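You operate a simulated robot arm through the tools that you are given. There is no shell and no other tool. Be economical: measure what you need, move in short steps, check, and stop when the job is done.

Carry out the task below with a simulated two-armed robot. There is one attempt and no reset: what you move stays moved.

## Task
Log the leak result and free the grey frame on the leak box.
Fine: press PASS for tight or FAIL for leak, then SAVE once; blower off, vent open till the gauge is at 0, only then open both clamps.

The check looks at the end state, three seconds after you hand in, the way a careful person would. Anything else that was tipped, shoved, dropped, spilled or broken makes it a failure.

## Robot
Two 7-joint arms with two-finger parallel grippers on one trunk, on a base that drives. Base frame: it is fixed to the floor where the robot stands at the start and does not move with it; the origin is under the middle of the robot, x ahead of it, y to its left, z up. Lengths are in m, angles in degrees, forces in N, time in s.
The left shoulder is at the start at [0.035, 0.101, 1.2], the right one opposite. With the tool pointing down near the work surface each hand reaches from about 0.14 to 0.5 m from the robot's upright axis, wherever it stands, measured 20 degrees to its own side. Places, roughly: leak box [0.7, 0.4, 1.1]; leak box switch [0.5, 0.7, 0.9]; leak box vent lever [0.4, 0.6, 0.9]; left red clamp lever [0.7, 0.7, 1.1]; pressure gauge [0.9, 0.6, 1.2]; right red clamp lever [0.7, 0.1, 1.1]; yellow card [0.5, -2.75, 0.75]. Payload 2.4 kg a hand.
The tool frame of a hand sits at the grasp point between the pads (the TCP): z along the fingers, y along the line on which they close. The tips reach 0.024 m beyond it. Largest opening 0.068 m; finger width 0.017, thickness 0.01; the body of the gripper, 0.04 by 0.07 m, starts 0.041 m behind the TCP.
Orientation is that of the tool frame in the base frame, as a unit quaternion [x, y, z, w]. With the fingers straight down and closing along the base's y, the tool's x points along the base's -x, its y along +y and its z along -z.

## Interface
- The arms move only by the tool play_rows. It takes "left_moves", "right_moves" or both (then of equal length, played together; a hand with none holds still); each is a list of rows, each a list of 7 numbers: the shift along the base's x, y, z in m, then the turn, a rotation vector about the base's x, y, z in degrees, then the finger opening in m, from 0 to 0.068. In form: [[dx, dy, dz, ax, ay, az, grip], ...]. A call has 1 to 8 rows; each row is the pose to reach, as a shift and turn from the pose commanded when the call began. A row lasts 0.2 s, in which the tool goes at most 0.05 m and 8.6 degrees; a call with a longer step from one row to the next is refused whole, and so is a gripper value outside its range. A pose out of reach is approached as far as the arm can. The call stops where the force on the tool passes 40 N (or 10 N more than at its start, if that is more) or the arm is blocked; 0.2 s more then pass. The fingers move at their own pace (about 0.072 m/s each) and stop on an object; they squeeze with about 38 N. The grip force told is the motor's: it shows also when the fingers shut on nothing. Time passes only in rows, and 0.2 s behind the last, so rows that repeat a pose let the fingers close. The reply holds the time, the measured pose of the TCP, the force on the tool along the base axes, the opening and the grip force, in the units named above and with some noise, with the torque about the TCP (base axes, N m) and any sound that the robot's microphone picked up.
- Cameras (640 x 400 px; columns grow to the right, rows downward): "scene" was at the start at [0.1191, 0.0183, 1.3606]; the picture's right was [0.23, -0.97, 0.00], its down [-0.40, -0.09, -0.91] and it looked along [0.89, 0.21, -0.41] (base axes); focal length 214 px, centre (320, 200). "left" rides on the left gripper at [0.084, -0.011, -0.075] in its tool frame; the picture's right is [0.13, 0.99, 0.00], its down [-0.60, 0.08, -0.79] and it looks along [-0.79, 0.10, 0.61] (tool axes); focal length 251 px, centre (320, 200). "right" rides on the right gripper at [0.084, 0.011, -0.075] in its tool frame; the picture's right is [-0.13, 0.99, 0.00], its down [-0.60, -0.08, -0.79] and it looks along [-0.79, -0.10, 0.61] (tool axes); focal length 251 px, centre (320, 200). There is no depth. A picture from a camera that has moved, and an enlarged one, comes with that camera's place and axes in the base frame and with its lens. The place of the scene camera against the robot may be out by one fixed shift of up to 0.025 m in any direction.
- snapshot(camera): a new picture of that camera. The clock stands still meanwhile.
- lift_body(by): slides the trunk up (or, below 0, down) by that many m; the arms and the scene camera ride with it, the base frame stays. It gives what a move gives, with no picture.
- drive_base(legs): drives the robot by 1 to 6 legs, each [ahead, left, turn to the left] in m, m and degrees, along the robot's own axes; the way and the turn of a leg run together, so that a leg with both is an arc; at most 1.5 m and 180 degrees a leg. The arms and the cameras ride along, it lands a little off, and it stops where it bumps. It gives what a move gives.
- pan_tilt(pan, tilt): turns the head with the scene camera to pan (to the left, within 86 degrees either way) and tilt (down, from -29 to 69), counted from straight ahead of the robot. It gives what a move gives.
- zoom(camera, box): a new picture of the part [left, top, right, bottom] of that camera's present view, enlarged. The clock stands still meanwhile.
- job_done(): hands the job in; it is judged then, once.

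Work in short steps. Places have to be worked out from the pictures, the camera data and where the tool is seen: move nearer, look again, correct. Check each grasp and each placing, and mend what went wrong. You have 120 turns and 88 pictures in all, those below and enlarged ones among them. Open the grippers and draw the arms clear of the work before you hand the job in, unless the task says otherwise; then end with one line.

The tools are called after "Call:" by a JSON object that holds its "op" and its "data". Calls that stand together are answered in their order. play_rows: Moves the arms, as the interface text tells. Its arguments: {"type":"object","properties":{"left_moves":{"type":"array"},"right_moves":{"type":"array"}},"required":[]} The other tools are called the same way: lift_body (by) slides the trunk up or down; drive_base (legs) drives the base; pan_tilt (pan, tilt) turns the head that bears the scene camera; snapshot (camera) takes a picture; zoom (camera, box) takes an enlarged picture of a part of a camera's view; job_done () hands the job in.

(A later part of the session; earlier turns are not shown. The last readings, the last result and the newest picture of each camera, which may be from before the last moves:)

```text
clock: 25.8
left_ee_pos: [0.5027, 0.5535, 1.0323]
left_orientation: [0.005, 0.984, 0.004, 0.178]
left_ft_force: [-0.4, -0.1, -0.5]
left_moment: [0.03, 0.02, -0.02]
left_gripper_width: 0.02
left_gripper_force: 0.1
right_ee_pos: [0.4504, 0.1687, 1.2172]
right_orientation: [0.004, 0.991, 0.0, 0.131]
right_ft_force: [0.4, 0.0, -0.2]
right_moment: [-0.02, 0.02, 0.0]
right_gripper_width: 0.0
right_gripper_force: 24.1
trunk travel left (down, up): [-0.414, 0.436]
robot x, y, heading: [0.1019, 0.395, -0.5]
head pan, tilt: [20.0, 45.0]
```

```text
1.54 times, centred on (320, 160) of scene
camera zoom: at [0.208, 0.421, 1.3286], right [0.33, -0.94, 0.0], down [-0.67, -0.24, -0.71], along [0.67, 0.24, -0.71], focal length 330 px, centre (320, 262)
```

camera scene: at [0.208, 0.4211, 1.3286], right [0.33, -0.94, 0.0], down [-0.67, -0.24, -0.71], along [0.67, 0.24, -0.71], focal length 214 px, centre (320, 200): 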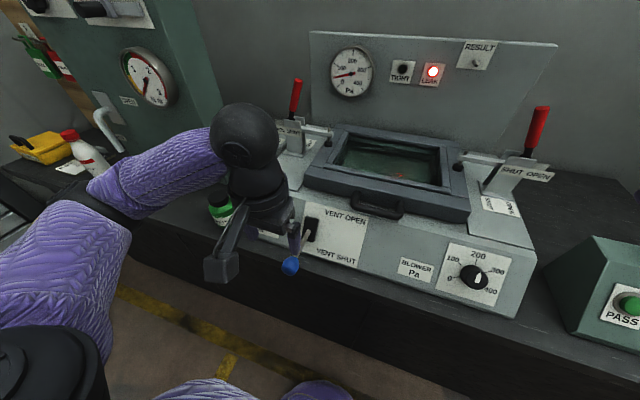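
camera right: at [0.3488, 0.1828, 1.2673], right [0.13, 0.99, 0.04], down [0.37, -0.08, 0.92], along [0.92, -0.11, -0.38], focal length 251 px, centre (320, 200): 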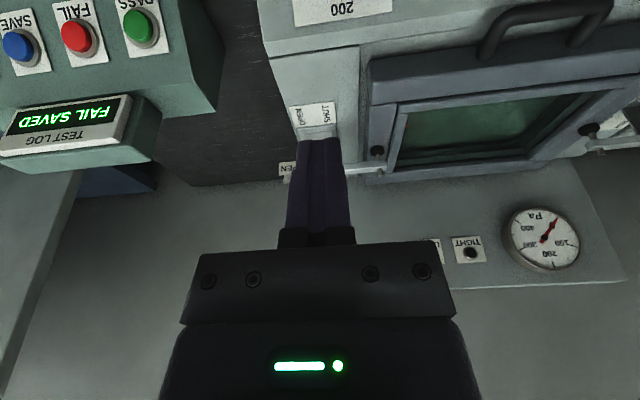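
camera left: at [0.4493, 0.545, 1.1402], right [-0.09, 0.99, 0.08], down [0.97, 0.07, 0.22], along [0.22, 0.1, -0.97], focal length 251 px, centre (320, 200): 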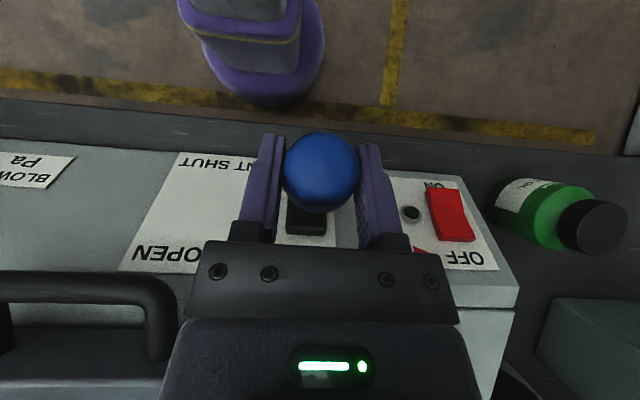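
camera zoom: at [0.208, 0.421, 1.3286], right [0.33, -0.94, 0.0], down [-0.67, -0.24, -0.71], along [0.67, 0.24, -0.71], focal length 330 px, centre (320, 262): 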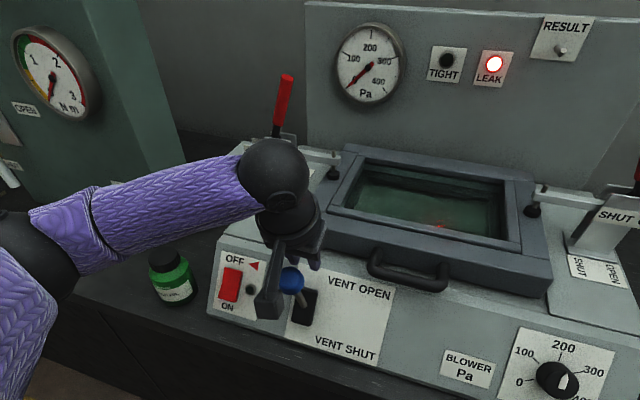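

The knob slipped out and stayed behind. I raise the hand and look at the lever's position against the slot.

Call:
{"op": "play_rows", "data": {"left_moves": [[0, 0, 0.04, 0, 0, 0, 0.02], [-0.04, 0, 0.07, 0, 7, 0, 0.02], [-0.08, 0, 0.09, 0, 14, 0, 0.0], [-0.11, 0, 0.09, 0, 20, 0, 0.0]]}}

Call:
{"op": "snapshot", "data": {"camera": "left"}}

Call:
{"op": "zoom", "data": {"camera": "scene", "box": [260, 40, 400, 280]}}

```text
clock: 26.8
left_ee_pos: [0.3912, 0.5548, 1.1222]
left_orientation: [0.004, 1.0, 0.004, 0.003]
left_ft_force: [-0.3, 0.0, 0.2]
left_moment: [0.0, -0.02, 0.01]
left_gripper_width: 0.0
left_gripper_force: 23.3
right_ee_pos: [0.4511, 0.169, 1.2156]
right_orientation: [0.005, 0.991, 0.001, 0.131]
right_ft_force: [-0.6, -0.9, -0.2]
right_moment: [-0.01, -0.02, 0.03]
right_gripper_width: 0.0001
right_gripper_force: 23.4
trunk travel left (down, up): [-0.414, 0.436]
robot x, y, heading: [0.0995, 0.3989, -0.6]
head pan, tilt: [20.0, 45.0]
```

```text
52 pictures are left
camera left: at [0.3068, 0.5444, 1.1982], right [-0.12, 0.99, 0.01], down [0.6, 0.07, 0.8], along [0.79, 0.1, -0.6], focal length 251 px, centre (320, 200)
```

left: 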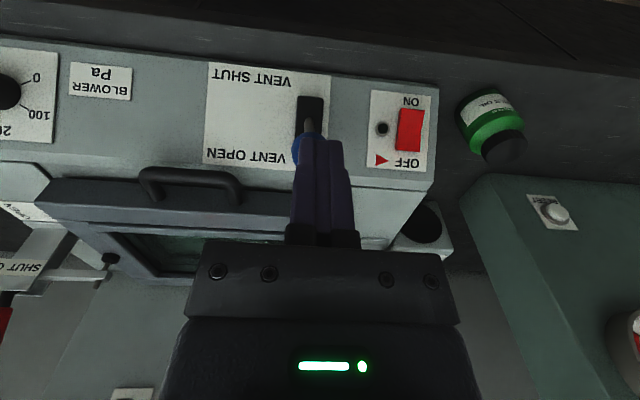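

```text
1.67 times, centred on (330, 160) of scene
camera zoom: at [0.2077, 0.4213, 1.3286], right [0.34, -0.94, 0.0], down [-0.67, -0.24, -0.71], along [0.67, 0.24, -0.71], focal length 358 px, centre (303, 267)
```

zoom: 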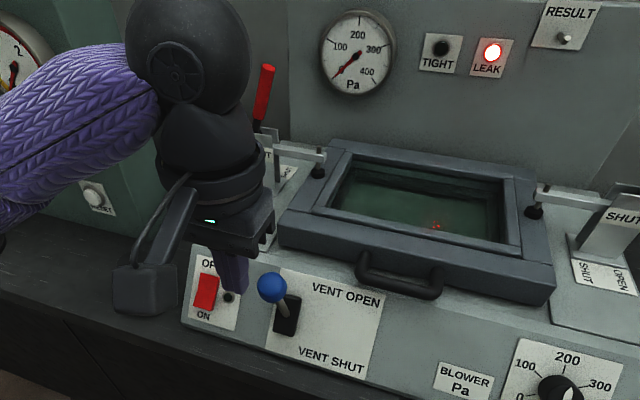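

The knob stands at about (0.468,0.555,1.024). I bring closed fingers down on its robot side and push it gently to +x to see if it has travel left.

Call:
{"op": "play_rows", "data": {"left_moves": [[0, 0, -0.045, 0, 0, 0, 0], [0.01, 0, -0.09, 0, 0, 0, 0], [0.037, 0, -0.092, 0, 0, 0, 0], [0.047, 0, -0.092, 0, 0, 0, 0], [0.055, 0, -0.092, 0, 0, 0, 0], [0.063, 0, -0.09, 0, 0, 0, 0], [0.071, 0, -0.089, 0, 0, 0, 0], [0.079, 0, -0.088, 0, 0, 0, 0]]}}

Call:
{"op": "zoom", "data": {"camera": "scene", "box": [260, 40, 400, 280]}}

```text
clock: 27.9
left_ee_pos: [0.4349, 0.5532, 1.0307]
left_orientation: [0.008, 1.0, 0.006, -0.002]
left_ft_force: [-24.8, 0.7, 9.7]
left_moment: [0.0, -0.2, 0.05]
left_gripper_width: 0.0
left_gripper_force: 23.7
right_ee_pos: [0.446, 0.1699, 1.2167]
right_orientation: [0.003, 0.991, 0.001, 0.134]
right_ft_force: [-0.2, 0.6, 0.0]
right_moment: [0.02, 0.01, -0.02]
right_gripper_width: 0.0
right_gripper_force: 23.4
trunk travel left (down, up): [-0.414, 0.436]
robot x, y, heading: [0.1016, 0.3954, -0.1]
head pan, tilt: [20.0, 45.0]
stopped in row 5 (left hand): the force on the tool passed its limit at 51 N (the readings are from after the stop); the commanded pose is now the measured one
```

```text
1.67 times, centred on (330, 160) of scene
camera zoom: at [0.2017, 0.4213, 1.3293], right [0.34, -0.94, 0.0], down [-0.66, -0.24, -0.71], along [0.67, 0.24, -0.7], focal length 358 px, centre (303, 267)
```

zoom: 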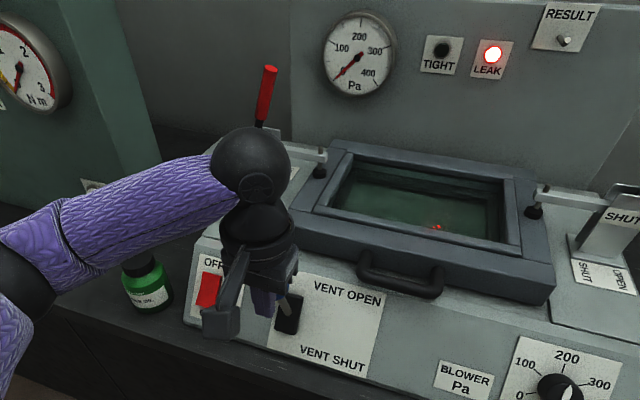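

The lever won't move at 51 N, so it is at its OPEN stop. I withdraw and zoom in on the gauge.

Call:
{"op": "play_rows", "data": {"left_moves": [[-0.03, 0, 0.01, 0, 0, 0, 0], [-0.05, 0, 0.04, 0, 0, 0, 0], [-0.06, 0, 0.085, 0, 0, 0, 0], [-0.06, 0, 0.13, 0, 0, 0, 0], [-0.06, 0, 0.175, 0, 0, 0, 0], [-0.06, 0, 0.22, 0, 0, 0, 0]]}}

Call:
{"op": "zoom", "data": {"camera": "scene", "box": [320, 35, 400, 105]}}

Call:
{"op": "snapshot", "data": {"camera": "left"}}

Call:
{"op": "snapshot", "data": {"camera": "scene"}}

```text
clock: 29.3
left_ee_pos: [0.3815, 0.5556, 1.2491]
left_orientation: [0.007, 1.0, 0.005, -0.003]
left_ft_force: [0.0, 0.9, -0.2]
left_moment: [-0.01, -0.03, -0.01]
left_gripper_width: 0.0
left_gripper_force: 23.5
right_ee_pos: [0.4511, 0.1699, 1.2154]
right_orientation: [0.003, 0.991, 0.001, 0.131]
right_ft_force: [0.2, 0.2, -0.3]
right_moment: [0.01, 0.02, 0.0]
right_gripper_width: 0.0
right_gripper_force: 23.5
trunk travel left (down, up): [-0.414, 0.436]
robot x, y, heading: [0.0983, 0.3957, -0.2]
head pan, tilt: [20.0, 45.0]
```

```text
5.71 times, centred on (360, 70) of scene
camera zoom: at [0.2067, 0.4212, 1.3286], right [0.34, -0.94, 0.0], down [-0.67, -0.24, -0.71], along [0.67, 0.24, -0.71], focal length 1226 px, centre (91, 943)
```

zoom: 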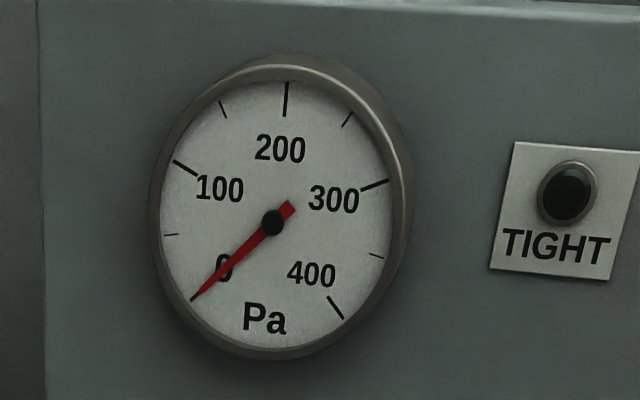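

```text
48 pictures are left
camera left: at [0.2965, 0.5449, 1.3246], right [-0.11, 0.99, 0.01], down [0.61, 0.06, 0.79], along [0.78, 0.1, -0.61], focal length 251 px, centre (320, 200)
```

left: 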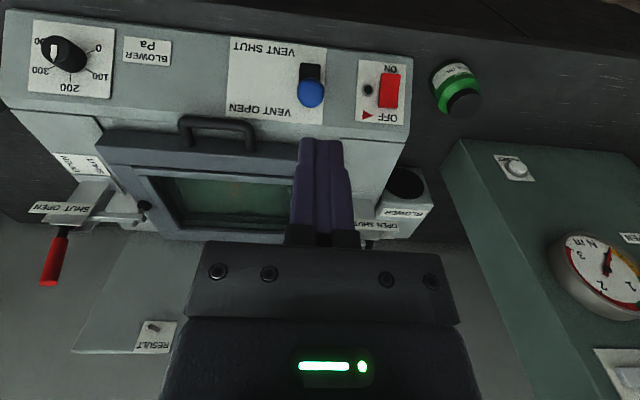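

```text
47 pictures are left
camera scene: at [0.2067, 0.4212, 1.3286], right [0.34, -0.94, 0.0], down [-0.67, -0.24, -0.71], along [0.67, 0.24, -0.71], focal length 214 px, centre (320, 200)
```

scene: 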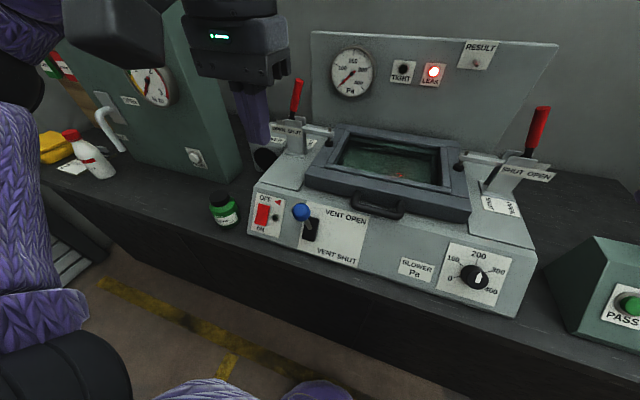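

Gauge is at 0 with blower off and vent open. Now I inspect both clamps closely.

Call:
{"op": "zoom", "data": {"camera": "scene", "box": [450, 90, 570, 230]}}

Call:
{"op": "zoom", "data": {"camera": "scene", "box": [240, 70, 360, 200]}}

Call:
{"op": "zoom", "data": {"camera": "left", "box": [20, 130, 180, 300]}}

```text
2.86 times, centred on (510, 160) of scene
camera zoom: at [0.2067, 0.4212, 1.3286], right [0.34, -0.94, 0.0], down [-0.67, -0.24, -0.71], along [0.67, 0.24, -0.71], focal length 613 px, centre (-223, 314)
```

zoom: 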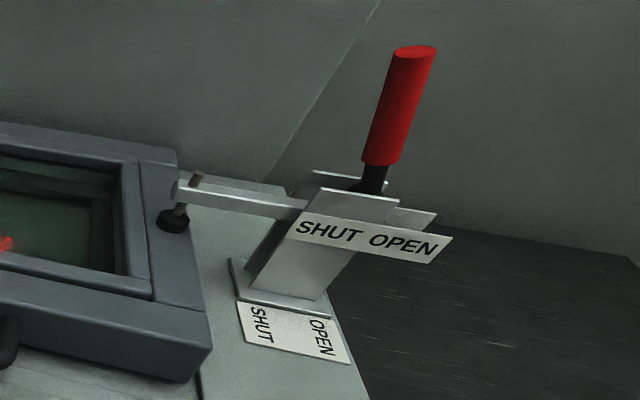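

```text
3.08 times, centred on (300, 135) of scene
camera zoom: at [0.2067, 0.4212, 1.3286], right [0.34, -0.94, 0.0], down [-0.67, -0.24, -0.71], along [0.67, 0.24, -0.71], focal length 660 px, centre (382, 400)
```

zoom: 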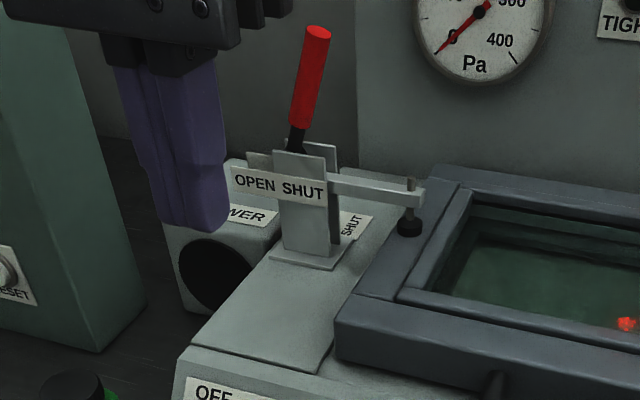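

```text
2.35 times, centred on (100, 215) of left
camera zoom: at [0.2965, 0.5449, 1.3246], right [-0.11, 0.99, 0.01], down [0.61, 0.06, 0.79], along [0.78, 0.1, -0.61], focal length 592 px, centre (838, 165)
```

zoom: 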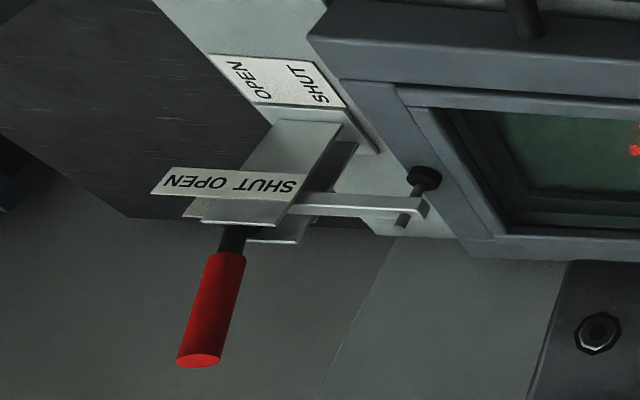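

Each lever swings about an axis along x: shut leans inward, open is outward. Right lever base is near (0.694,0.17,1.10), tip (0.698,0.20,1.187). I drive 0.08 m closer for reach.

Call:
{"op": "drive_base", "data": {"legs": [[0.08, 0, 0]]}}

Call:
{"op": "pan_tilt", "data": {"pan": -10, "tilt": 30}}

Call:
{"op": "snapshot", "data": {"camera": "scene"}}

Call:
{"op": "snapshot", "data": {"camera": "left"}}

```text
clock: 30.4
left_ee_pos: [0.4629, 0.5537, 1.2488]
left_orientation: [0.006, 1.0, 0.005, -0.004]
left_ft_force: [0.1, -0.3, 0.1]
left_moment: [0.02, 0.04, -0.01]
left_gripper_width: 0.0002
left_gripper_force: 23.2
right_ee_pos: [0.5327, 0.1703, 1.2157]
right_orientation: [0.003, 0.991, 0.002, 0.131]
right_ft_force: [1.0, 0.8, -0.4]
right_moment: [0.02, -0.01, 0.01]
right_gripper_width: 0.0
right_gripper_force: 23.0
trunk travel left (down, up): [-0.414, 0.436]
robot x, y, heading: [0.1806, 0.3961, -0.5]
head pan, tilt: [20.0, 45.0]
```

```text
clock: 31.3
left_ee_pos: [0.4618, 0.5548, 1.2484]
left_orientation: [0.007, 1.0, 0.005, -0.003]
left_ft_force: [0.0, -0.8, 0.3]
left_moment: [0.01, 0.01, -0.01]
left_gripper_width: 0.0003
left_gripper_force: 23.6
right_ee_pos: [0.5306, 0.1694, 1.2164]
right_orientation: [0.003, 0.991, 0.001, 0.131]
right_ft_force: [0.3, 0.7, 0.2]
right_moment: [0.01, -0.01, -0.02]
right_gripper_width: 0.0001
right_gripper_force: 23.6
trunk travel left (down, up): [-0.414, 0.436]
robot x, y, heading: [0.1814, 0.3971, -0.4]
head pan, tilt: [-10.0, 30.0]
```

```text
43 pictures are left
camera scene: at [0.3003, 0.3775, 1.3511], right [-0.18, -0.98, 0.0], down [-0.49, 0.09, -0.87], along [0.85, -0.15, -0.5], focal length 214 px, centre (320, 200)
```

scene: 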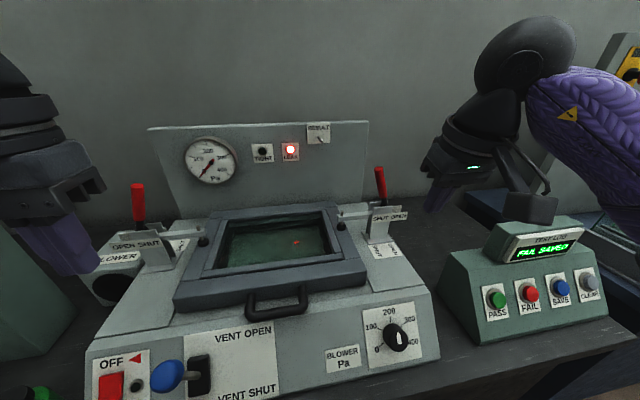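

```text
42 pictures are left
camera left: at [0.3777, 0.5447, 1.3241], right [-0.11, 0.99, 0.01], down [0.61, 0.06, 0.79], along [0.78, 0.1, -0.61], focal length 251 px, centre (320, 200)
```

left: 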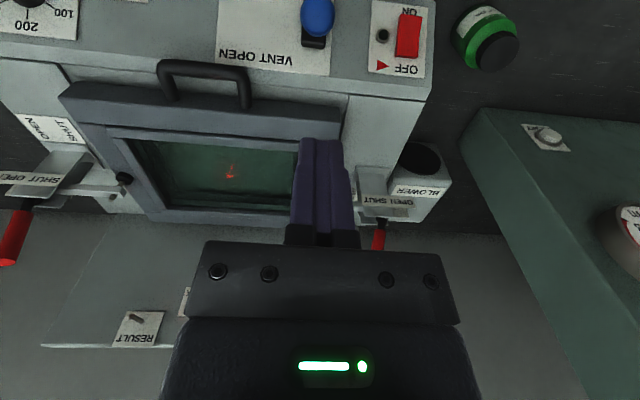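

Lever confirmed at base (0.694,0.172,1.10), tip (0.697,0.196,1.188). With the tool tilted 45° forward I stage the closed right hand on the inner side of the lever.

Call:
{"op": "play_rows", "data": {"right_moves": [[0.02, 0.02, 0.01, 0, -7.5, 0, 0], [0.045, 0.04, 0.015, 0, -15, 0, 0], [0.07, 0.06, 0.015, 0, -22.5, 0, 0], [0.095, 0.07, 0.015, 0, -30, 0, 0], [0.11, 0.07, 0.0, 0, -30, 0, 0]]}}

Call:
{"op": "snapshot", "data": {"camera": "scene"}}

Call:
{"op": "snapshot", "data": {"camera": "right"}}

```text
clock: 32.5
left_ee_pos: [0.4635, 0.5544, 1.2481]
left_orientation: [0.007, 1.0, 0.005, -0.004]
left_ft_force: [0.1, 0.6, -1.4]
left_moment: [0.01, 0.0, 0.0]
left_gripper_width: 0.0
left_gripper_force: 23.4
right_ee_pos: [0.6408, 0.239, 1.2171]
right_orientation: [0.003, 0.924, 0.001, 0.384]
right_ft_force: [0.1, 0.4, -0.2]
right_moment: [-0.03, 0.01, -0.02]
right_gripper_width: 0.0001
right_gripper_force: 23.2
trunk travel left (down, up): [-0.414, 0.436]
robot x, y, heading: [0.1831, 0.3987, -0.0]
head pan, tilt: [-10.0, 30.0]
```

```text
41 pictures are left
camera scene: at [0.3005, 0.3774, 1.3512], right [-0.18, -0.98, 0.0], down [-0.49, 0.09, -0.87], along [0.85, -0.16, -0.5], focal length 214 px, centre (320, 200)
```

scene: 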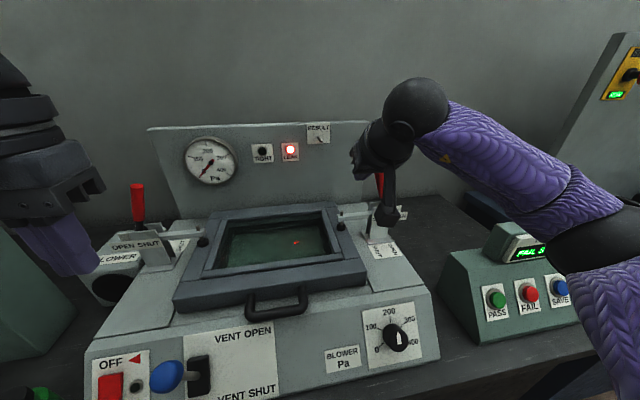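

```text
40 pictures are left
camera right: at [0.5301, 0.2514, 1.2103], right [0.09, 0.99, 0.1], down [-0.14, -0.08, 0.99], along [0.99, -0.11, 0.13], focal length 251 px, centre (320, 200)
```

right: 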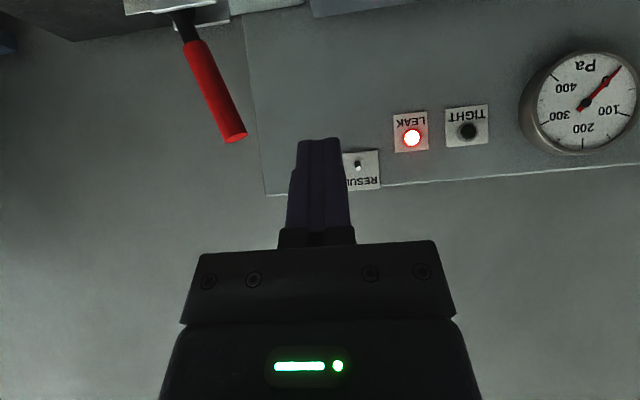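

The finger is well inside (+y) of the lever. I go forward and down beside it.

Call:
{"op": "play_rows", "data": {"right_moves": [[0.025, -0.002, -0.015, 0, 0, 0, 0], [0.047, -0.003, -0.04, 0, 0, 0, 0], [0.047, -0.004, -0.057, 0, 0, 0, 0]]}}

Call:
{"op": "snapshot", "data": {"camera": "right"}}

```text
clock: 33.3
left_ee_pos: [0.4613, 0.5543, 1.2484]
left_orientation: [0.008, 1.0, 0.005, -0.003]
left_ft_force: [0.0, 0.7, -1.2]
left_moment: [-0.02, -0.01, -0.01]
left_gripper_width: 0.0002
left_gripper_force: 23.6
right_ee_pos: [0.688, 0.236, 1.1592]
right_orientation: [0.003, 0.923, 0.002, 0.384]
right_ft_force: [0.1, -0.4, -0.5]
right_moment: [-0.01, -0.01, -0.02]
right_gripper_width: 0.0
right_gripper_force: 24.0
trunk travel left (down, up): [-0.414, 0.436]
robot x, y, heading: [0.1818, 0.4, -0.5]
head pan, tilt: [-10.0, 30.0]
```

```text
39 pictures are left
camera right: at [0.577, 0.2472, 1.1526], right [0.1, 0.99, 0.1], down [-0.14, -0.08, 0.99], along [0.99, -0.11, 0.13], focal length 251 px, centre (320, 200)
```

right: 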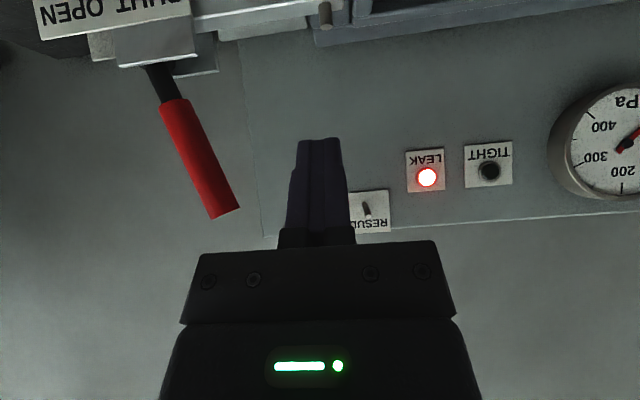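

Fingers overlap the upper half of the lever. I push outward (-y) along an arc about the pivot near (y 0.158, z 1.075).

Call:
{"op": "play_rows", "data": {"right_moves": [[0, -0.02, -0.002, 0, 0, 0, 0], [0, -0.034, -0.003, 0, 0, 0, 0], [0, -0.045, 0, 0, 0, 0, 0], [0, -0.056, 0.004, 0, 0, 0, 0], [0, -0.067, 0.006, 0, 0, 0, 0], [0, -0.078, 0.007, 0, 0, 0, 0]]}}

Call:
{"op": "snapshot", "data": {"camera": "right"}}

```text
clock: 34.7
left_ee_pos: [0.4622, 0.5536, 1.2469]
left_orientation: [0.007, 1.0, 0.005, -0.003]
left_ft_force: [-0.1, -0.1, -0.2]
left_moment: [0.01, -0.01, -0.04]
left_gripper_width: 0.0
left_gripper_force: 23.6
right_ee_pos: [0.6879, 0.1589, 1.1671]
right_orientation: [0.003, 0.923, 0.001, 0.384]
right_ft_force: [-0.1, -0.4, -0.3]
right_moment: [0.01, 0.0, 0.02]
right_gripper_width: 0.0
right_gripper_force: 23.2
trunk travel left (down, up): [-0.414, 0.436]
robot x, y, heading: [0.1805, 0.3998, -0.2]
head pan, tilt: [-10.0, 30.0]
```

```text
38 pictures are left
camera right: at [0.5773, 0.1699, 1.1598], right [0.09, 0.99, 0.1], down [-0.14, -0.08, 0.99], along [0.99, -0.11, 0.13], focal length 251 px, centre (320, 200)
```

right: 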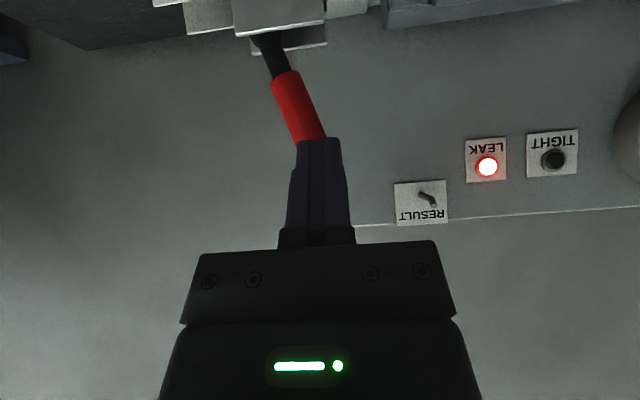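

No contact: the parallax between the two views puts the lever deeper, at x≈0.755 (base y 0.124 z 1.072, tip y 0.156 z 1.18). I step back inward, then forward beside it.

Call:
{"op": "play_rows", "data": {"right_moves": [[0, 0.025, 0, 0, 0, 0, 0], [0, 0.047, 0, 0, 0, 0, 0], [0.03, 0.047, -0.006, 0, 0, 0, 0], [0.059, 0.047, -0.012, 0, 0, 0, 0]]}}

Call:
{"op": "snapshot", "data": {"camera": "right"}}

Call:
{"op": "zoom", "data": {"camera": "scene", "box": [320, 100, 480, 260]}}

```text
clock: 35.7
left_ee_pos: [0.4631, 0.5547, 1.2487]
left_orientation: [0.007, 1.0, 0.005, -0.003]
left_ft_force: [0.4, -0.2, 0.7]
left_moment: [-0.01, 0.02, 0.0]
left_gripper_width: 0.0
left_gripper_force: 24.0
right_ee_pos: [0.7477, 0.2049, 1.1536]
right_orientation: [0.003, 0.924, 0.001, 0.384]
right_ft_force: [0.5, 0.6, 0.4]
right_moment: [0.03, 0.02, -0.01]
right_gripper_width: 0.0
right_gripper_force: 23.4
trunk travel left (down, up): [-0.414, 0.436]
robot x, y, heading: [0.1802, 0.3934, -0.3]
head pan, tilt: [-10.0, 30.0]
```

```text
37 pictures are left
camera right: at [0.6369, 0.2166, 1.1475], right [0.09, 0.99, 0.1], down [-0.14, -0.08, 0.99], along [0.99, -0.11, 0.13], focal length 251 px, centre (320, 200)
```

right: 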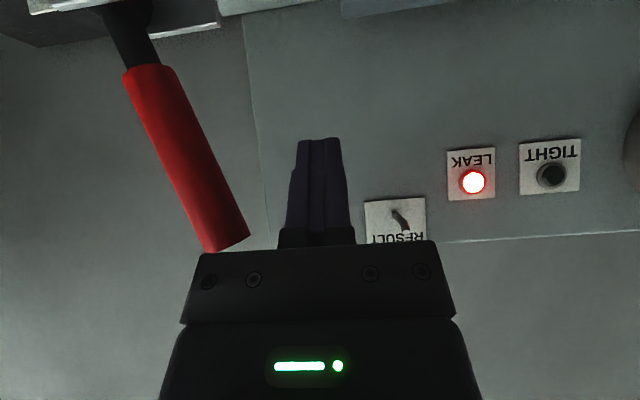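

```text
2.50 times, centred on (400, 180) of scene
camera zoom: at [0.3007, 0.3777, 1.3511], right [-0.18, -0.98, 0.0], down [-0.49, 0.09, -0.87], along [0.85, -0.16, -0.5], focal length 536 px, centre (120, 250)
```

zoom: 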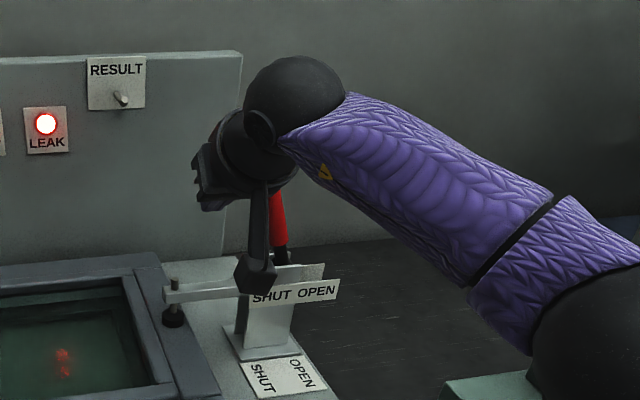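

Depth now fits (lever x≈0.755, lean about 15°, pivot near y 0.117, z 1.05). I push outward along the corrected arc.

Call:
{"op": "play_rows", "data": {"right_moves": [[0, -0.03, -0.008, 0, 0, 0, 0], [0, -0.043, -0.008, 0, 0, 0, 0], [0, -0.053, -0.004, 0, 0, 0, 0], [0, -0.062, -0.001, 0, 0, 0, 0], [0, -0.075, 0.001, 0, 0, 0, 0], [0, -0.088, 0.002, 0, 0, 0, 0], [0, -0.101, 0.001, 0, 0, 0, 0], [0, -0.114, -0.001, 0, 0, 0, 0]]}}

Call:
{"op": "snapshot", "data": {"camera": "right"}}

Call:
{"op": "zoom", "data": {"camera": "scene", "box": [320, 100, 480, 260]}}

```text
clock: 37.5
left_ee_pos: [0.4627, 0.5548, 1.248]
left_orientation: [0.007, 1.0, 0.005, -0.003]
left_ft_force: [-0.3, 0.8, 0.5]
left_moment: [-0.03, 0.02, -0.03]
left_gripper_width: 0.0
left_gripper_force: 23.8
right_ee_pos: [0.7459, 0.0899, 1.1543]
right_orientation: [0.004, 0.923, 0.002, 0.384]
right_ft_force: [-1.1, 0.7, 1.4]
right_moment: [-0.02, 0.03, -0.03]
right_gripper_width: 0.0
right_gripper_force: 23.8
trunk travel left (down, up): [-0.414, 0.436]
robot x, y, heading: [0.1838, 0.3972, -0.4]
head pan, tilt: [-10.0, 30.0]
```

```text
35 pictures are left
camera right: at [0.6354, 0.103, 1.1464], right [0.1, 0.99, 0.1], down [-0.14, -0.08, 0.99], along [0.99, -0.11, 0.13], focal length 251 px, centre (320, 200)
```

right: 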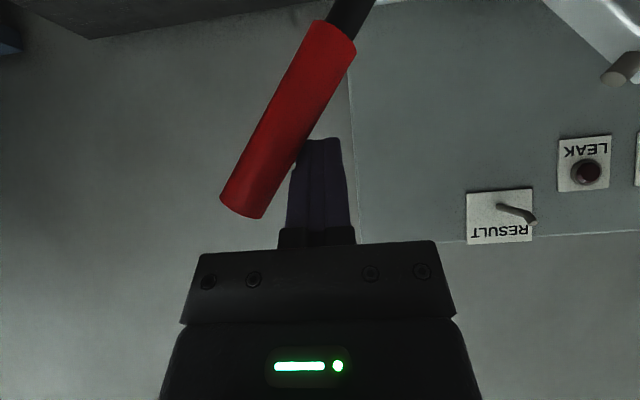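

```text
2.50 times, centred on (400, 180) of scene
camera zoom: at [0.2999, 0.3774, 1.3513], right [-0.18, -0.98, 0.0], down [-0.49, 0.09, -0.87], along [0.85, -0.16, -0.5], focal length 536 px, centre (120, 250)
```

zoom: 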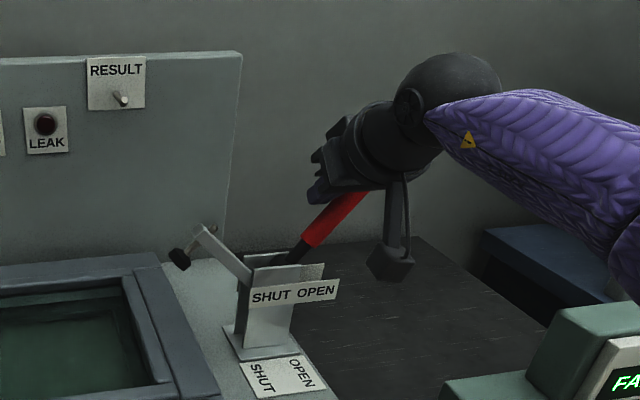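

The clamp arm lifts easily. I carry the lever on to its open stop.

Call:
{"op": "play_rows", "data": {"right_moves": [[0, -0.012, -0.004, 0, 0, 0, 0], [0, -0.024, -0.01, 0, 0, 0, 0], [0, -0.035, -0.017, 0, 0, 0, 0], [0, -0.045, -0.026, 0, 0, 0, 0], [0, -0.053, -0.036, 0, 0, 0, 0], [0, -0.061, -0.047, 0, 0, 0, 0]]}}

Call:
{"op": "snapshot", "data": {"camera": "right"}}

Call:
{"op": "zoom", "data": {"camera": "scene", "box": [320, 100, 480, 260]}}

```text
clock: 38.5
left_ee_pos: [0.4591, 0.5543, 1.2497]
left_orientation: [0.006, 1.0, 0.006, -0.001]
left_ft_force: [-0.6, -0.3, 0.5]
left_moment: [0.04, -0.05, 0.01]
left_gripper_width: 0.0002
left_gripper_force: 23.5
right_ee_pos: [0.734, 0.0805, 1.1501]
right_orientation: [-0.007, 0.917, 0.008, 0.398]
right_ft_force: [-1.0, -0.3, 0.2]
right_moment: [0.03, -0.01, -0.01]
right_gripper_width: 0.0003
right_gripper_force: 24.1
right hand out of reach, approached as far as the arm can: row 1, 2, 3, 4, 5
trunk travel left (down, up): [-0.414, 0.436]
robot x, y, heading: [0.1822, 0.3948, -0.2]
head pan, tilt: [-10.0, 30.0]
stopped in row 5 (right hand): the force on the tool passed its limit at 108 N (the readings are from after the stop); the commanded pose is now the measured one
```

```text
33 pictures are left
camera right: at [0.6233, 0.0895, 1.1406], right [0.07, 0.99, 0.1], down [-0.16, -0.09, 0.98], along [0.98, -0.09, 0.16], focal length 251 px, centre (320, 200)
```

right: 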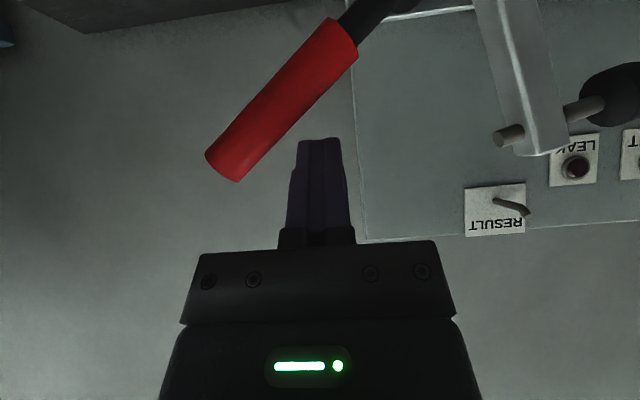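

```text
2.50 times, centred on (400, 180) of scene
camera zoom: at [0.2978, 0.376, 1.3514], right [-0.18, -0.98, 0.0], down [-0.49, 0.09, -0.87], along [0.85, -0.15, -0.5], focal length 536 px, centre (120, 250)
```

zoom: 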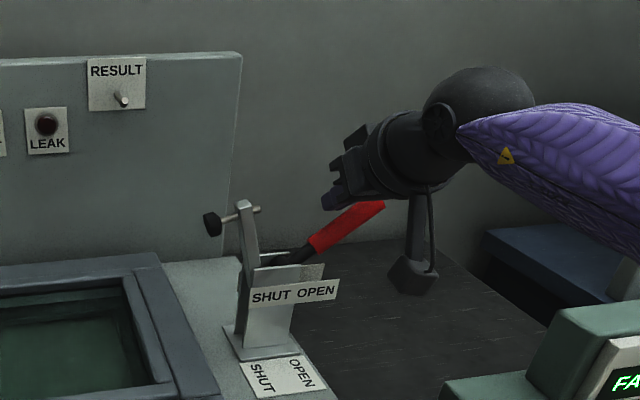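

The clamp arm stands vertical and the lever lies outward at its stop: right clamp open. I withdraw the right hand up and back toward the robot.

Call:
{"op": "play_rows", "data": {"right_moves": [[-0.01, 0, 0.04, 0, 0, 0, 0], [-0.04, 0, 0.07, 0, 0, 0, 0], [-0.08, 0, 0.09, 0, 0, 0, 0], [-0.12, 0, 0.1, 0, 8, 0, 0], [-0.16, 0, 0.1, 0, 16, 0, 0], [-0.2, 0, 0.1, 0, 24, 0, 0], [-0.24, 0, 0.1, 0, 32, 0, 0]]}}

Call:
{"op": "pan_tilt", "data": {"pan": 15, "tilt": 32}}

Call:
{"op": "snapshot", "data": {"camera": "scene"}}

Call:
{"op": "snapshot", "data": {"camera": "right"}}

```text
clock: 40.1
left_ee_pos: [0.4604, 0.5555, 1.2477]
left_orientation: [0.006, 1.0, 0.005, -0.002]
left_ft_force: [0.8, 0.5, -0.3]
left_moment: [-0.03, -0.02, -0.03]
left_gripper_width: 0.0
left_gripper_force: 23.6
right_ee_pos: [0.4959, 0.0816, 1.2511]
right_orientation: [-0.004, 0.992, 0.01, 0.127]
right_ft_force: [-0.1, 0.1, -0.2]
right_moment: [0.0, -0.02, 0.02]
right_gripper_width: 0.0
right_gripper_force: 23.3
trunk travel left (down, up): [-0.414, 0.436]
robot x, y, heading: [0.182, 0.3968, -0.3]
head pan, tilt: [-10.0, 30.0]
```

```text
clock: 41.0
left_ee_pos: [0.462, 0.5546, 1.249]
left_orientation: [0.006, 1.0, 0.005, -0.002]
left_ft_force: [-0.4, -1.0, -0.3]
left_moment: [-0.01, 0.01, 0.01]
left_gripper_width: 0.0001
left_gripper_force: 23.3
right_ee_pos: [0.4979, 0.0814, 1.2519]
right_orientation: [-0.004, 0.992, 0.01, 0.129]
right_ft_force: [0.0, 0.6, -1.0]
right_moment: [-0.02, 0.0, 0.03]
right_gripper_width: 0.0003
right_gripper_force: 23.8
trunk travel left (down, up): [-0.414, 0.436]
robot x, y, heading: [0.1808, 0.3955, -0.2]
head pan, tilt: [15.0, 32.0]
```

```text
31 pictures are left
camera scene: at [0.2979, 0.4165, 1.348], right [0.26, -0.97, 0.0], down [-0.51, -0.14, -0.85], along [0.82, 0.22, -0.53], focal length 214 px, centre (320, 200)
```

scene: 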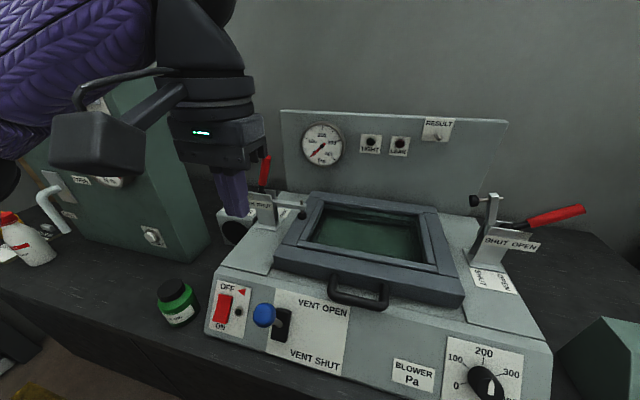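

```text
30 pictures are left
camera right: at [0.3991, 0.0904, 1.3033], right [0.11, 0.99, 0.05], down [0.38, -0.09, 0.92], along [0.92, -0.08, -0.39], focal length 251 px, centre (320, 200)
```

right: 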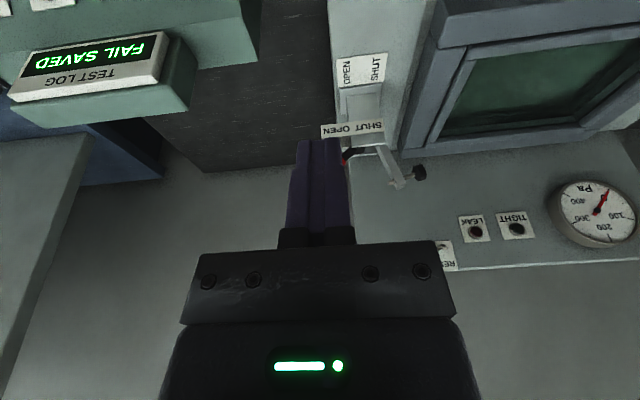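

Right clamp is open. Left lever triangulates to base (0.755,0.707,1.07), tip (0.755,0.68,1.165), leaning inward. I drive 0.1 m left for reach, then stage the left hand on its inner side.

Call:
{"op": "drive_base", "data": {"legs": [[0, 0.1, 0]]}}

Call:
{"op": "snapshot", "data": {"camera": "left"}}

```text
clock: 42.2
left_ee_pos: [0.4613, 0.6581, 1.2484]
left_orientation: [0.006, 1.0, 0.005, -0.004]
left_ft_force: [0.1, 0.0, -0.5]
left_moment: [-0.03, -0.01, 0.01]
left_gripper_width: 0.0
left_gripper_force: 23.3
right_ee_pos: [0.4972, 0.1833, 1.2528]
right_orientation: [-0.005, 0.992, 0.008, 0.129]
right_ft_force: [0.4, -0.8, 0.9]
right_moment: [0.0, 0.05, 0.03]
right_gripper_width: 0.0
right_gripper_force: 23.4
trunk travel left (down, up): [-0.414, 0.436]
robot x, y, heading: [0.1838, 0.4969, -0.2]
head pan, tilt: [15.0, 32.0]
```

```text
29 pictures are left
camera left: at [0.377, 0.648, 1.3241], right [-0.12, 0.99, 0.01], down [0.61, 0.06, 0.79], along [0.78, 0.1, -0.61], focal length 251 px, centre (320, 200)
```

left: 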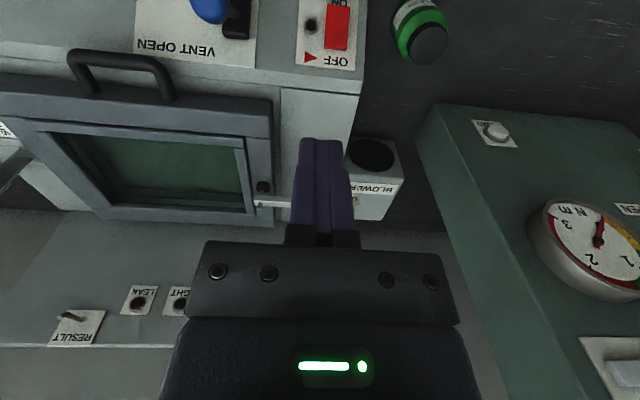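

Clear of the green cabinet (side near y 0.92). I stage the left hand, tilted 45°, inside of the lever.

Call:
{"op": "play_rows", "data": {"left_moves": [[0.03, -0.008, 0, 0, -7.5, 0, 0], [0.06, -0.016, 0, 0, -15, 0, 0], [0.09, -0.024, 0, 0, -22.5, 0, 0], [0.12, -0.033, 0, 0, -30, 0, 0], [0.15, -0.04, -0.01, 0, -37.5, 0, 0], [0.18, -0.045, -0.03, 0, -45, 0, 0]]}}

Call:
{"op": "snapshot", "data": {"camera": "left"}}

```text
clock: 43.6
left_ee_pos: [0.641, 0.6109, 1.2189]
left_orientation: [0.004, 0.924, 0.007, 0.381]
left_ft_force: [0.5, 0.6, -0.8]
left_moment: [-0.01, -0.02, 0.0]
left_gripper_width: 0.0
left_gripper_force: 23.6
right_ee_pos: [0.4978, 0.1828, 1.2518]
right_orientation: [-0.005, 0.992, 0.009, 0.128]
right_ft_force: [0.0, 0.1, -0.3]
right_moment: [0.02, 0.06, 0.02]
right_gripper_width: 0.0
right_gripper_force: 24.0
trunk travel left (down, up): [-0.414, 0.436]
robot x, y, heading: [0.1834, 0.4983, -0.1]
head pan, tilt: [15.0, 32.0]
```

```text
28 pictures are left
camera left: at [0.5286, 0.6003, 1.2134], right [-0.09, 0.99, -0.07], down [-0.13, 0.06, 0.99], along [0.99, 0.1, 0.12], focal length 251 px, centre (320, 200)
```

left: 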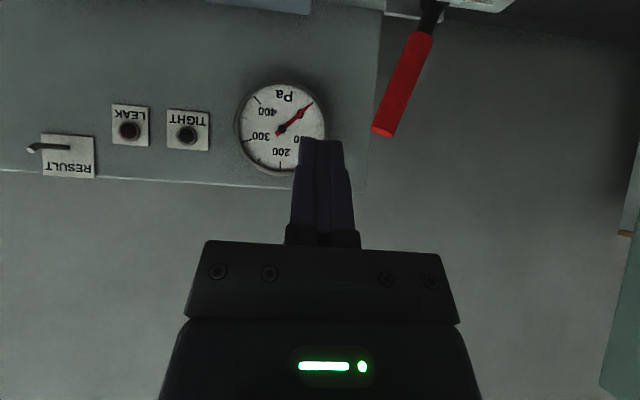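

Lever tip at (0.755,0.676,1.177), consistent with the mirror of the right one. I go forward and down beside its inner side.

Call:
{"op": "play_rows", "data": {"left_moves": [[0.04, 0.005, -0.02, 0, 0, 0, 0], [0.08, 0.01, -0.04, 0, 0, 0, 0], [0.106, 0.015, -0.065, 0, 0, 0, 0]]}}

Call:
{"op": "snapshot", "data": {"camera": "left"}}

```text
clock: 44.4
left_ee_pos: [0.7498, 0.6241, 1.1518]
left_orientation: [0.004, 0.925, 0.008, 0.381]
left_ft_force: [-0.1, 0.5, -0.1]
left_moment: [0.0, -0.01, 0.01]
left_gripper_width: 0.0001
left_gripper_force: 23.7
right_ee_pos: [0.4984, 0.1833, 1.2511]
right_orientation: [-0.004, 0.992, 0.008, 0.128]
right_ft_force: [-0.4, -0.2, -0.2]
right_moment: [0.0, 0.01, 0.03]
right_gripper_width: 0.0001
right_gripper_force: 23.7
trunk travel left (down, up): [-0.414, 0.436]
robot x, y, heading: [0.1817, 0.4995, -0.1]
head pan, tilt: [15.0, 32.0]
```

```text
27 pictures are left
camera left: at [0.6358, 0.615, 1.1471], right [-0.09, 0.99, -0.07], down [-0.13, 0.06, 0.99], along [0.99, 0.1, 0.12], focal length 251 px, centre (320, 200)
```

left: 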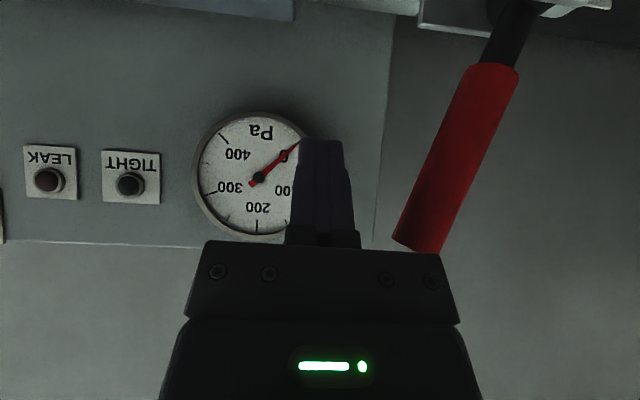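

Mirror arc: pivot near y 0.7165, z 1.05. I push the left lever outward (+y).

Call:
{"op": "play_rows", "data": {"left_moves": [[0, 0.03, -0.007, 0, 0, 0, 0], [0, 0.047, -0.007, 0, 0, 0, 0], [0, 0.057, -0.003, 0, 0, 0, 0], [0, 0.0665, 0, 0, 0, 0, 0], [0, 0.079, 0.002, 0, 0, 0, 0], [0, 0.0925, 0.003, 0, 0, 0, 0], [0, 0.105, 0.002, 0, 0, 0, 0], [0, 0.1185, 0, 0, 0, 0, 0]]}}

Call:
{"op": "snapshot", "data": {"camera": "left"}}

Call:
{"op": "snapshot", "data": {"camera": "scene"}}

```text
clock: 46.2
left_ee_pos: [0.7484, 0.7454, 1.1528]
left_orientation: [0.003, 0.925, 0.008, 0.379]
left_ft_force: [0.6, 0.4, 0.7]
left_moment: [0.0, 0.01, -0.01]
left_gripper_width: 0.0002
left_gripper_force: 23.7
right_ee_pos: [0.4973, 0.1828, 1.2531]
right_orientation: [-0.006, 0.992, 0.01, 0.128]
right_ft_force: [1.1, 0.4, 0.1]
right_moment: [0.01, -0.01, -0.01]
right_gripper_width: 0.0
right_gripper_force: 23.3
trunk travel left (down, up): [-0.414, 0.436]
robot x, y, heading: [0.1862, 0.5004, -0.2]
head pan, tilt: [15.0, 32.0]
```

```text
26 pictures are left
camera left: at [0.6344, 0.7354, 1.1472], right [-0.09, 0.99, -0.07], down [-0.13, 0.06, 0.99], along [0.99, 0.1, 0.12], focal length 251 px, centre (320, 200)
```

left: 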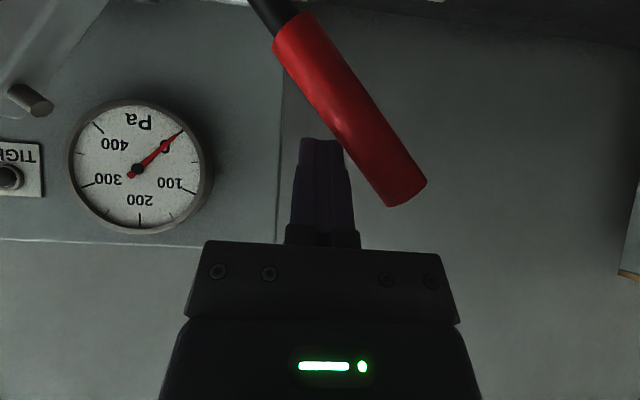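

```text
25 pictures are left
camera scene: at [0.2981, 0.5185, 1.348], right [0.26, -0.97, 0.0], down [-0.51, -0.14, -0.85], along [0.82, 0.22, -0.53], focal length 214 px, centre (320, 200)
```

scene: 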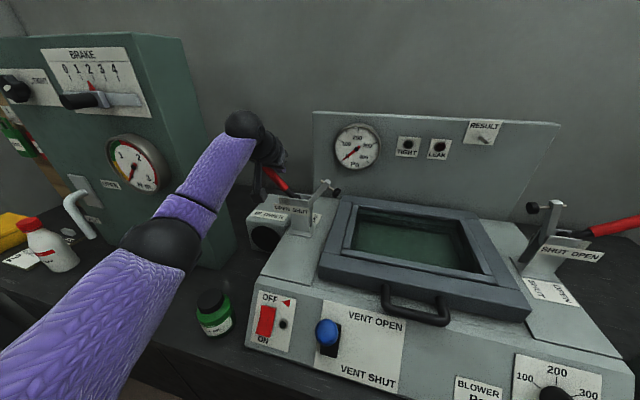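

Working; arm rising. I continue in smaller steps to the stop.

Call:
{"op": "play_rows", "data": {"left_moves": [[0, 0.007, -0.002, 0, 0, 0, 0], [0, 0.014, -0.005, 0, 0, 0, 0], [0, 0.02, -0.008, 0, 0, 0, 0], [0, 0.026, -0.012, 0, 0, 0, 0], [0, 0.031, -0.016, 0, 0, 0, 0], [0, 0.036, -0.021, 0, 0, 0, 0], [0, 0.041, -0.026, 0, 0, 0, 0]]}}

Call:
{"op": "snapshot", "data": {"camera": "left"}}

Call:
{"op": "zoom", "data": {"camera": "scene", "box": [200, 90, 380, 260]}}

```text
clock: 47.5
left_ee_pos: [0.7477, 0.7659, 1.1449]
left_orientation: [0.012, 0.921, 0.003, 0.39]
left_ft_force: [-5.4, -13.4, 15.0]
left_moment: [0.08, 0.17, 0.07]
left_gripper_width: 0.0001
left_gripper_force: 24.0
right_ee_pos: [0.4926, 0.1774, 1.2517]
right_orientation: [-0.002, 0.992, 0.01, 0.13]
right_ft_force: [-0.3, 0.6, 0.0]
right_moment: [0.02, 0.0, -0.02]
right_gripper_width: 0.0003
right_gripper_force: 23.9
trunk travel left (down, up): [-0.414, 0.436]
robot x, y, heading: [0.1858, 0.4948, -0.5]
head pan, tilt: [15.0, 32.0]
stopped in row 6 (left hand): the force on the tool passed its limit at 45 N (the readings are from after the stop); the commanded pose is now the measured one
```

```text
24 pictures are left
camera left: at [0.6352, 0.7578, 1.137], right [-0.07, 0.99, -0.08], down [-0.15, 0.07, 0.99], along [0.99, 0.08, 0.14], focal length 251 px, centre (320, 200)
```

left: 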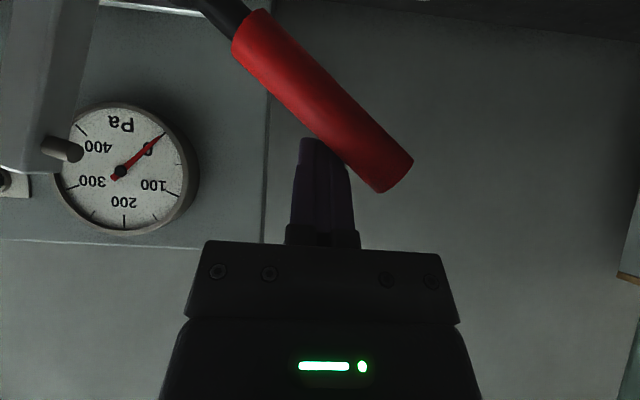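

```text
2.35 times, centred on (290, 175) of scene
camera zoom: at [0.2953, 0.5143, 1.3484], right [0.25, -0.97, 0.0], down [-0.51, -0.13, -0.85], along [0.82, 0.22, -0.53], focal length 505 px, centre (391, 259)
```

zoom: 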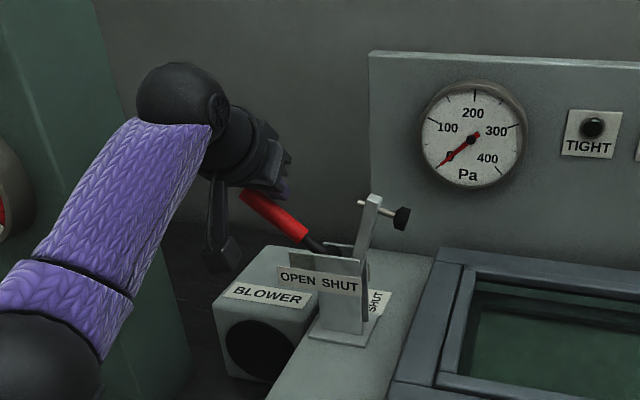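

Left clamp is at its open stop (arm vertical, same lever angle as the right). I withdraw the left hand up and back.

Call:
{"op": "play_rows", "data": {"left_moves": [[-0.01, -0.01, 0.035, 0, 0, 0, 0], [-0.04, -0.02, 0.07, 0, 0, 0, 0], [-0.08, -0.03, 0.09, 0, 0, 0, 0], [-0.12, -0.04, 0.1, 0, 8, 0, 0], [-0.16, -0.05, 0.1, 0, 16, 0, 0], [-0.2, -0.06, 0.11, 0, 24, 0, 0], [-0.24, -0.07, 0.12, 0, 32, 0, 0], [-0.28, -0.08, 0.13, 0, 40, 0, 0]]}}

Call:
{"op": "play_rows", "data": {"left_moves": [[-0.02, 0, 0, 0, 0, 0, 0.06], [-0.04, 0, 0, 0, 0, 0, 0.06], [-0.06, 0, 0, 0, 0, 0, 0.06], [-0.06, 0, 0, 0, 0, 0, 0.06]], "right_moves": [[-0.02, 0, 0, 0, 0, 0, 0.06], [-0.04, 0, 0, 0, 0, 0, 0.06], [-0.06, 0, 0, 0, 0, 0, 0.06], [-0.08, 0, 0, 0, 0, 0, 0.06]]}}

Call:
{"op": "pan_tilt", "data": {"pan": 0, "tilt": 35}}

Call:
{"op": "snapshot", "data": {"camera": "scene"}}

```text
clock: 49.2
left_ee_pos: [0.4662, 0.6919, 1.2713]
left_orientation: [0.008, 0.999, 0.0, 0.048]
left_ft_force: [-1.2, 0.1, 0.0]
left_moment: [-0.03, 0.0, 0.0]
left_gripper_width: 0.0004
left_gripper_force: 23.1
right_ee_pos: [0.4959, 0.1817, 1.2523]
right_orientation: [-0.004, 0.992, 0.01, 0.128]
right_ft_force: [1.0, -0.3, 0.0]
right_moment: [-0.01, -0.01, 0.01]
right_gripper_width: 0.0
right_gripper_force: 23.5
trunk travel left (down, up): [-0.414, 0.436]
robot x, y, heading: [0.1839, 0.4954, -0.3]
head pan, tilt: [15.0, 32.0]
```

```text
clock: 50.2
left_ee_pos: [0.4097, 0.6893, 1.2706]
left_orientation: [0.009, 0.999, 0.0, 0.048]
left_ft_force: [0.5, -0.9, 0.7]
left_moment: [0.0, 0.0, 0.0]
left_gripper_width: 0.0602
left_gripper_force: 0.1
right_ee_pos: [0.4325, 0.1896, 1.2485]
right_orientation: [-0.004, 0.992, 0.01, 0.128]
right_ft_force: [-0.7, -0.3, 1.0]
right_moment: [-0.02, 0.01, -0.01]
right_gripper_width: 0.0602
right_gripper_force: 0.1
right hand out of reach, approached as far as the arm can: row 4
trunk travel left (down, up): [-0.414, 0.436]
robot x, y, heading: [0.1802, 0.4983, -0.2]
head pan, tilt: [15.0, 32.0]
```

```text
clock: 51.0
left_ee_pos: [0.4095, 0.6896, 1.2711]
left_orientation: [0.009, 0.999, 0.001, 0.048]
left_ft_force: [-0.6, -0.4, -0.2]
left_moment: [-0.02, 0.0, 0.01]
left_gripper_width: 0.0598
left_gripper_force: 0.0
right_ee_pos: [0.4313, 0.1895, 1.2472]
right_orientation: [-0.004, 0.992, 0.01, 0.13]
right_ft_force: [0.0, 0.1, -0.4]
right_moment: [0.01, 0.01, -0.01]
right_gripper_width: 0.0599
right_gripper_force: 0.1
trunk travel left (down, up): [-0.414, 0.436]
robot x, y, heading: [0.1838, 0.4986, -0.5]
head pan, tilt: [0.0, 35.0]
```

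```text
22 pictures are left
camera scene: at [0.2994, 0.4944, 1.3434], right [0.0, -1.0, 0.0], down [-0.57, 0.0, -0.82], along [0.82, 0.0, -0.57], focal length 214 px, centre (320, 200)
```

scene: 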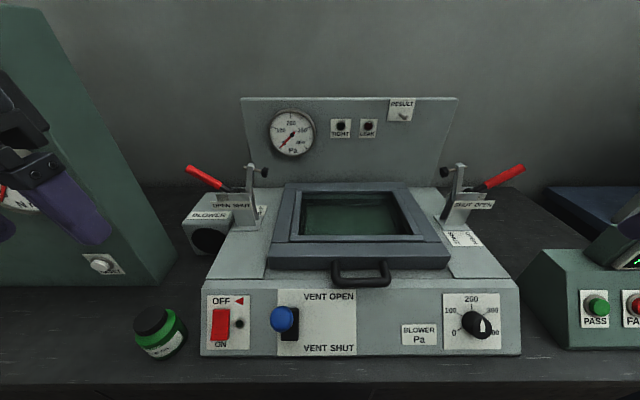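

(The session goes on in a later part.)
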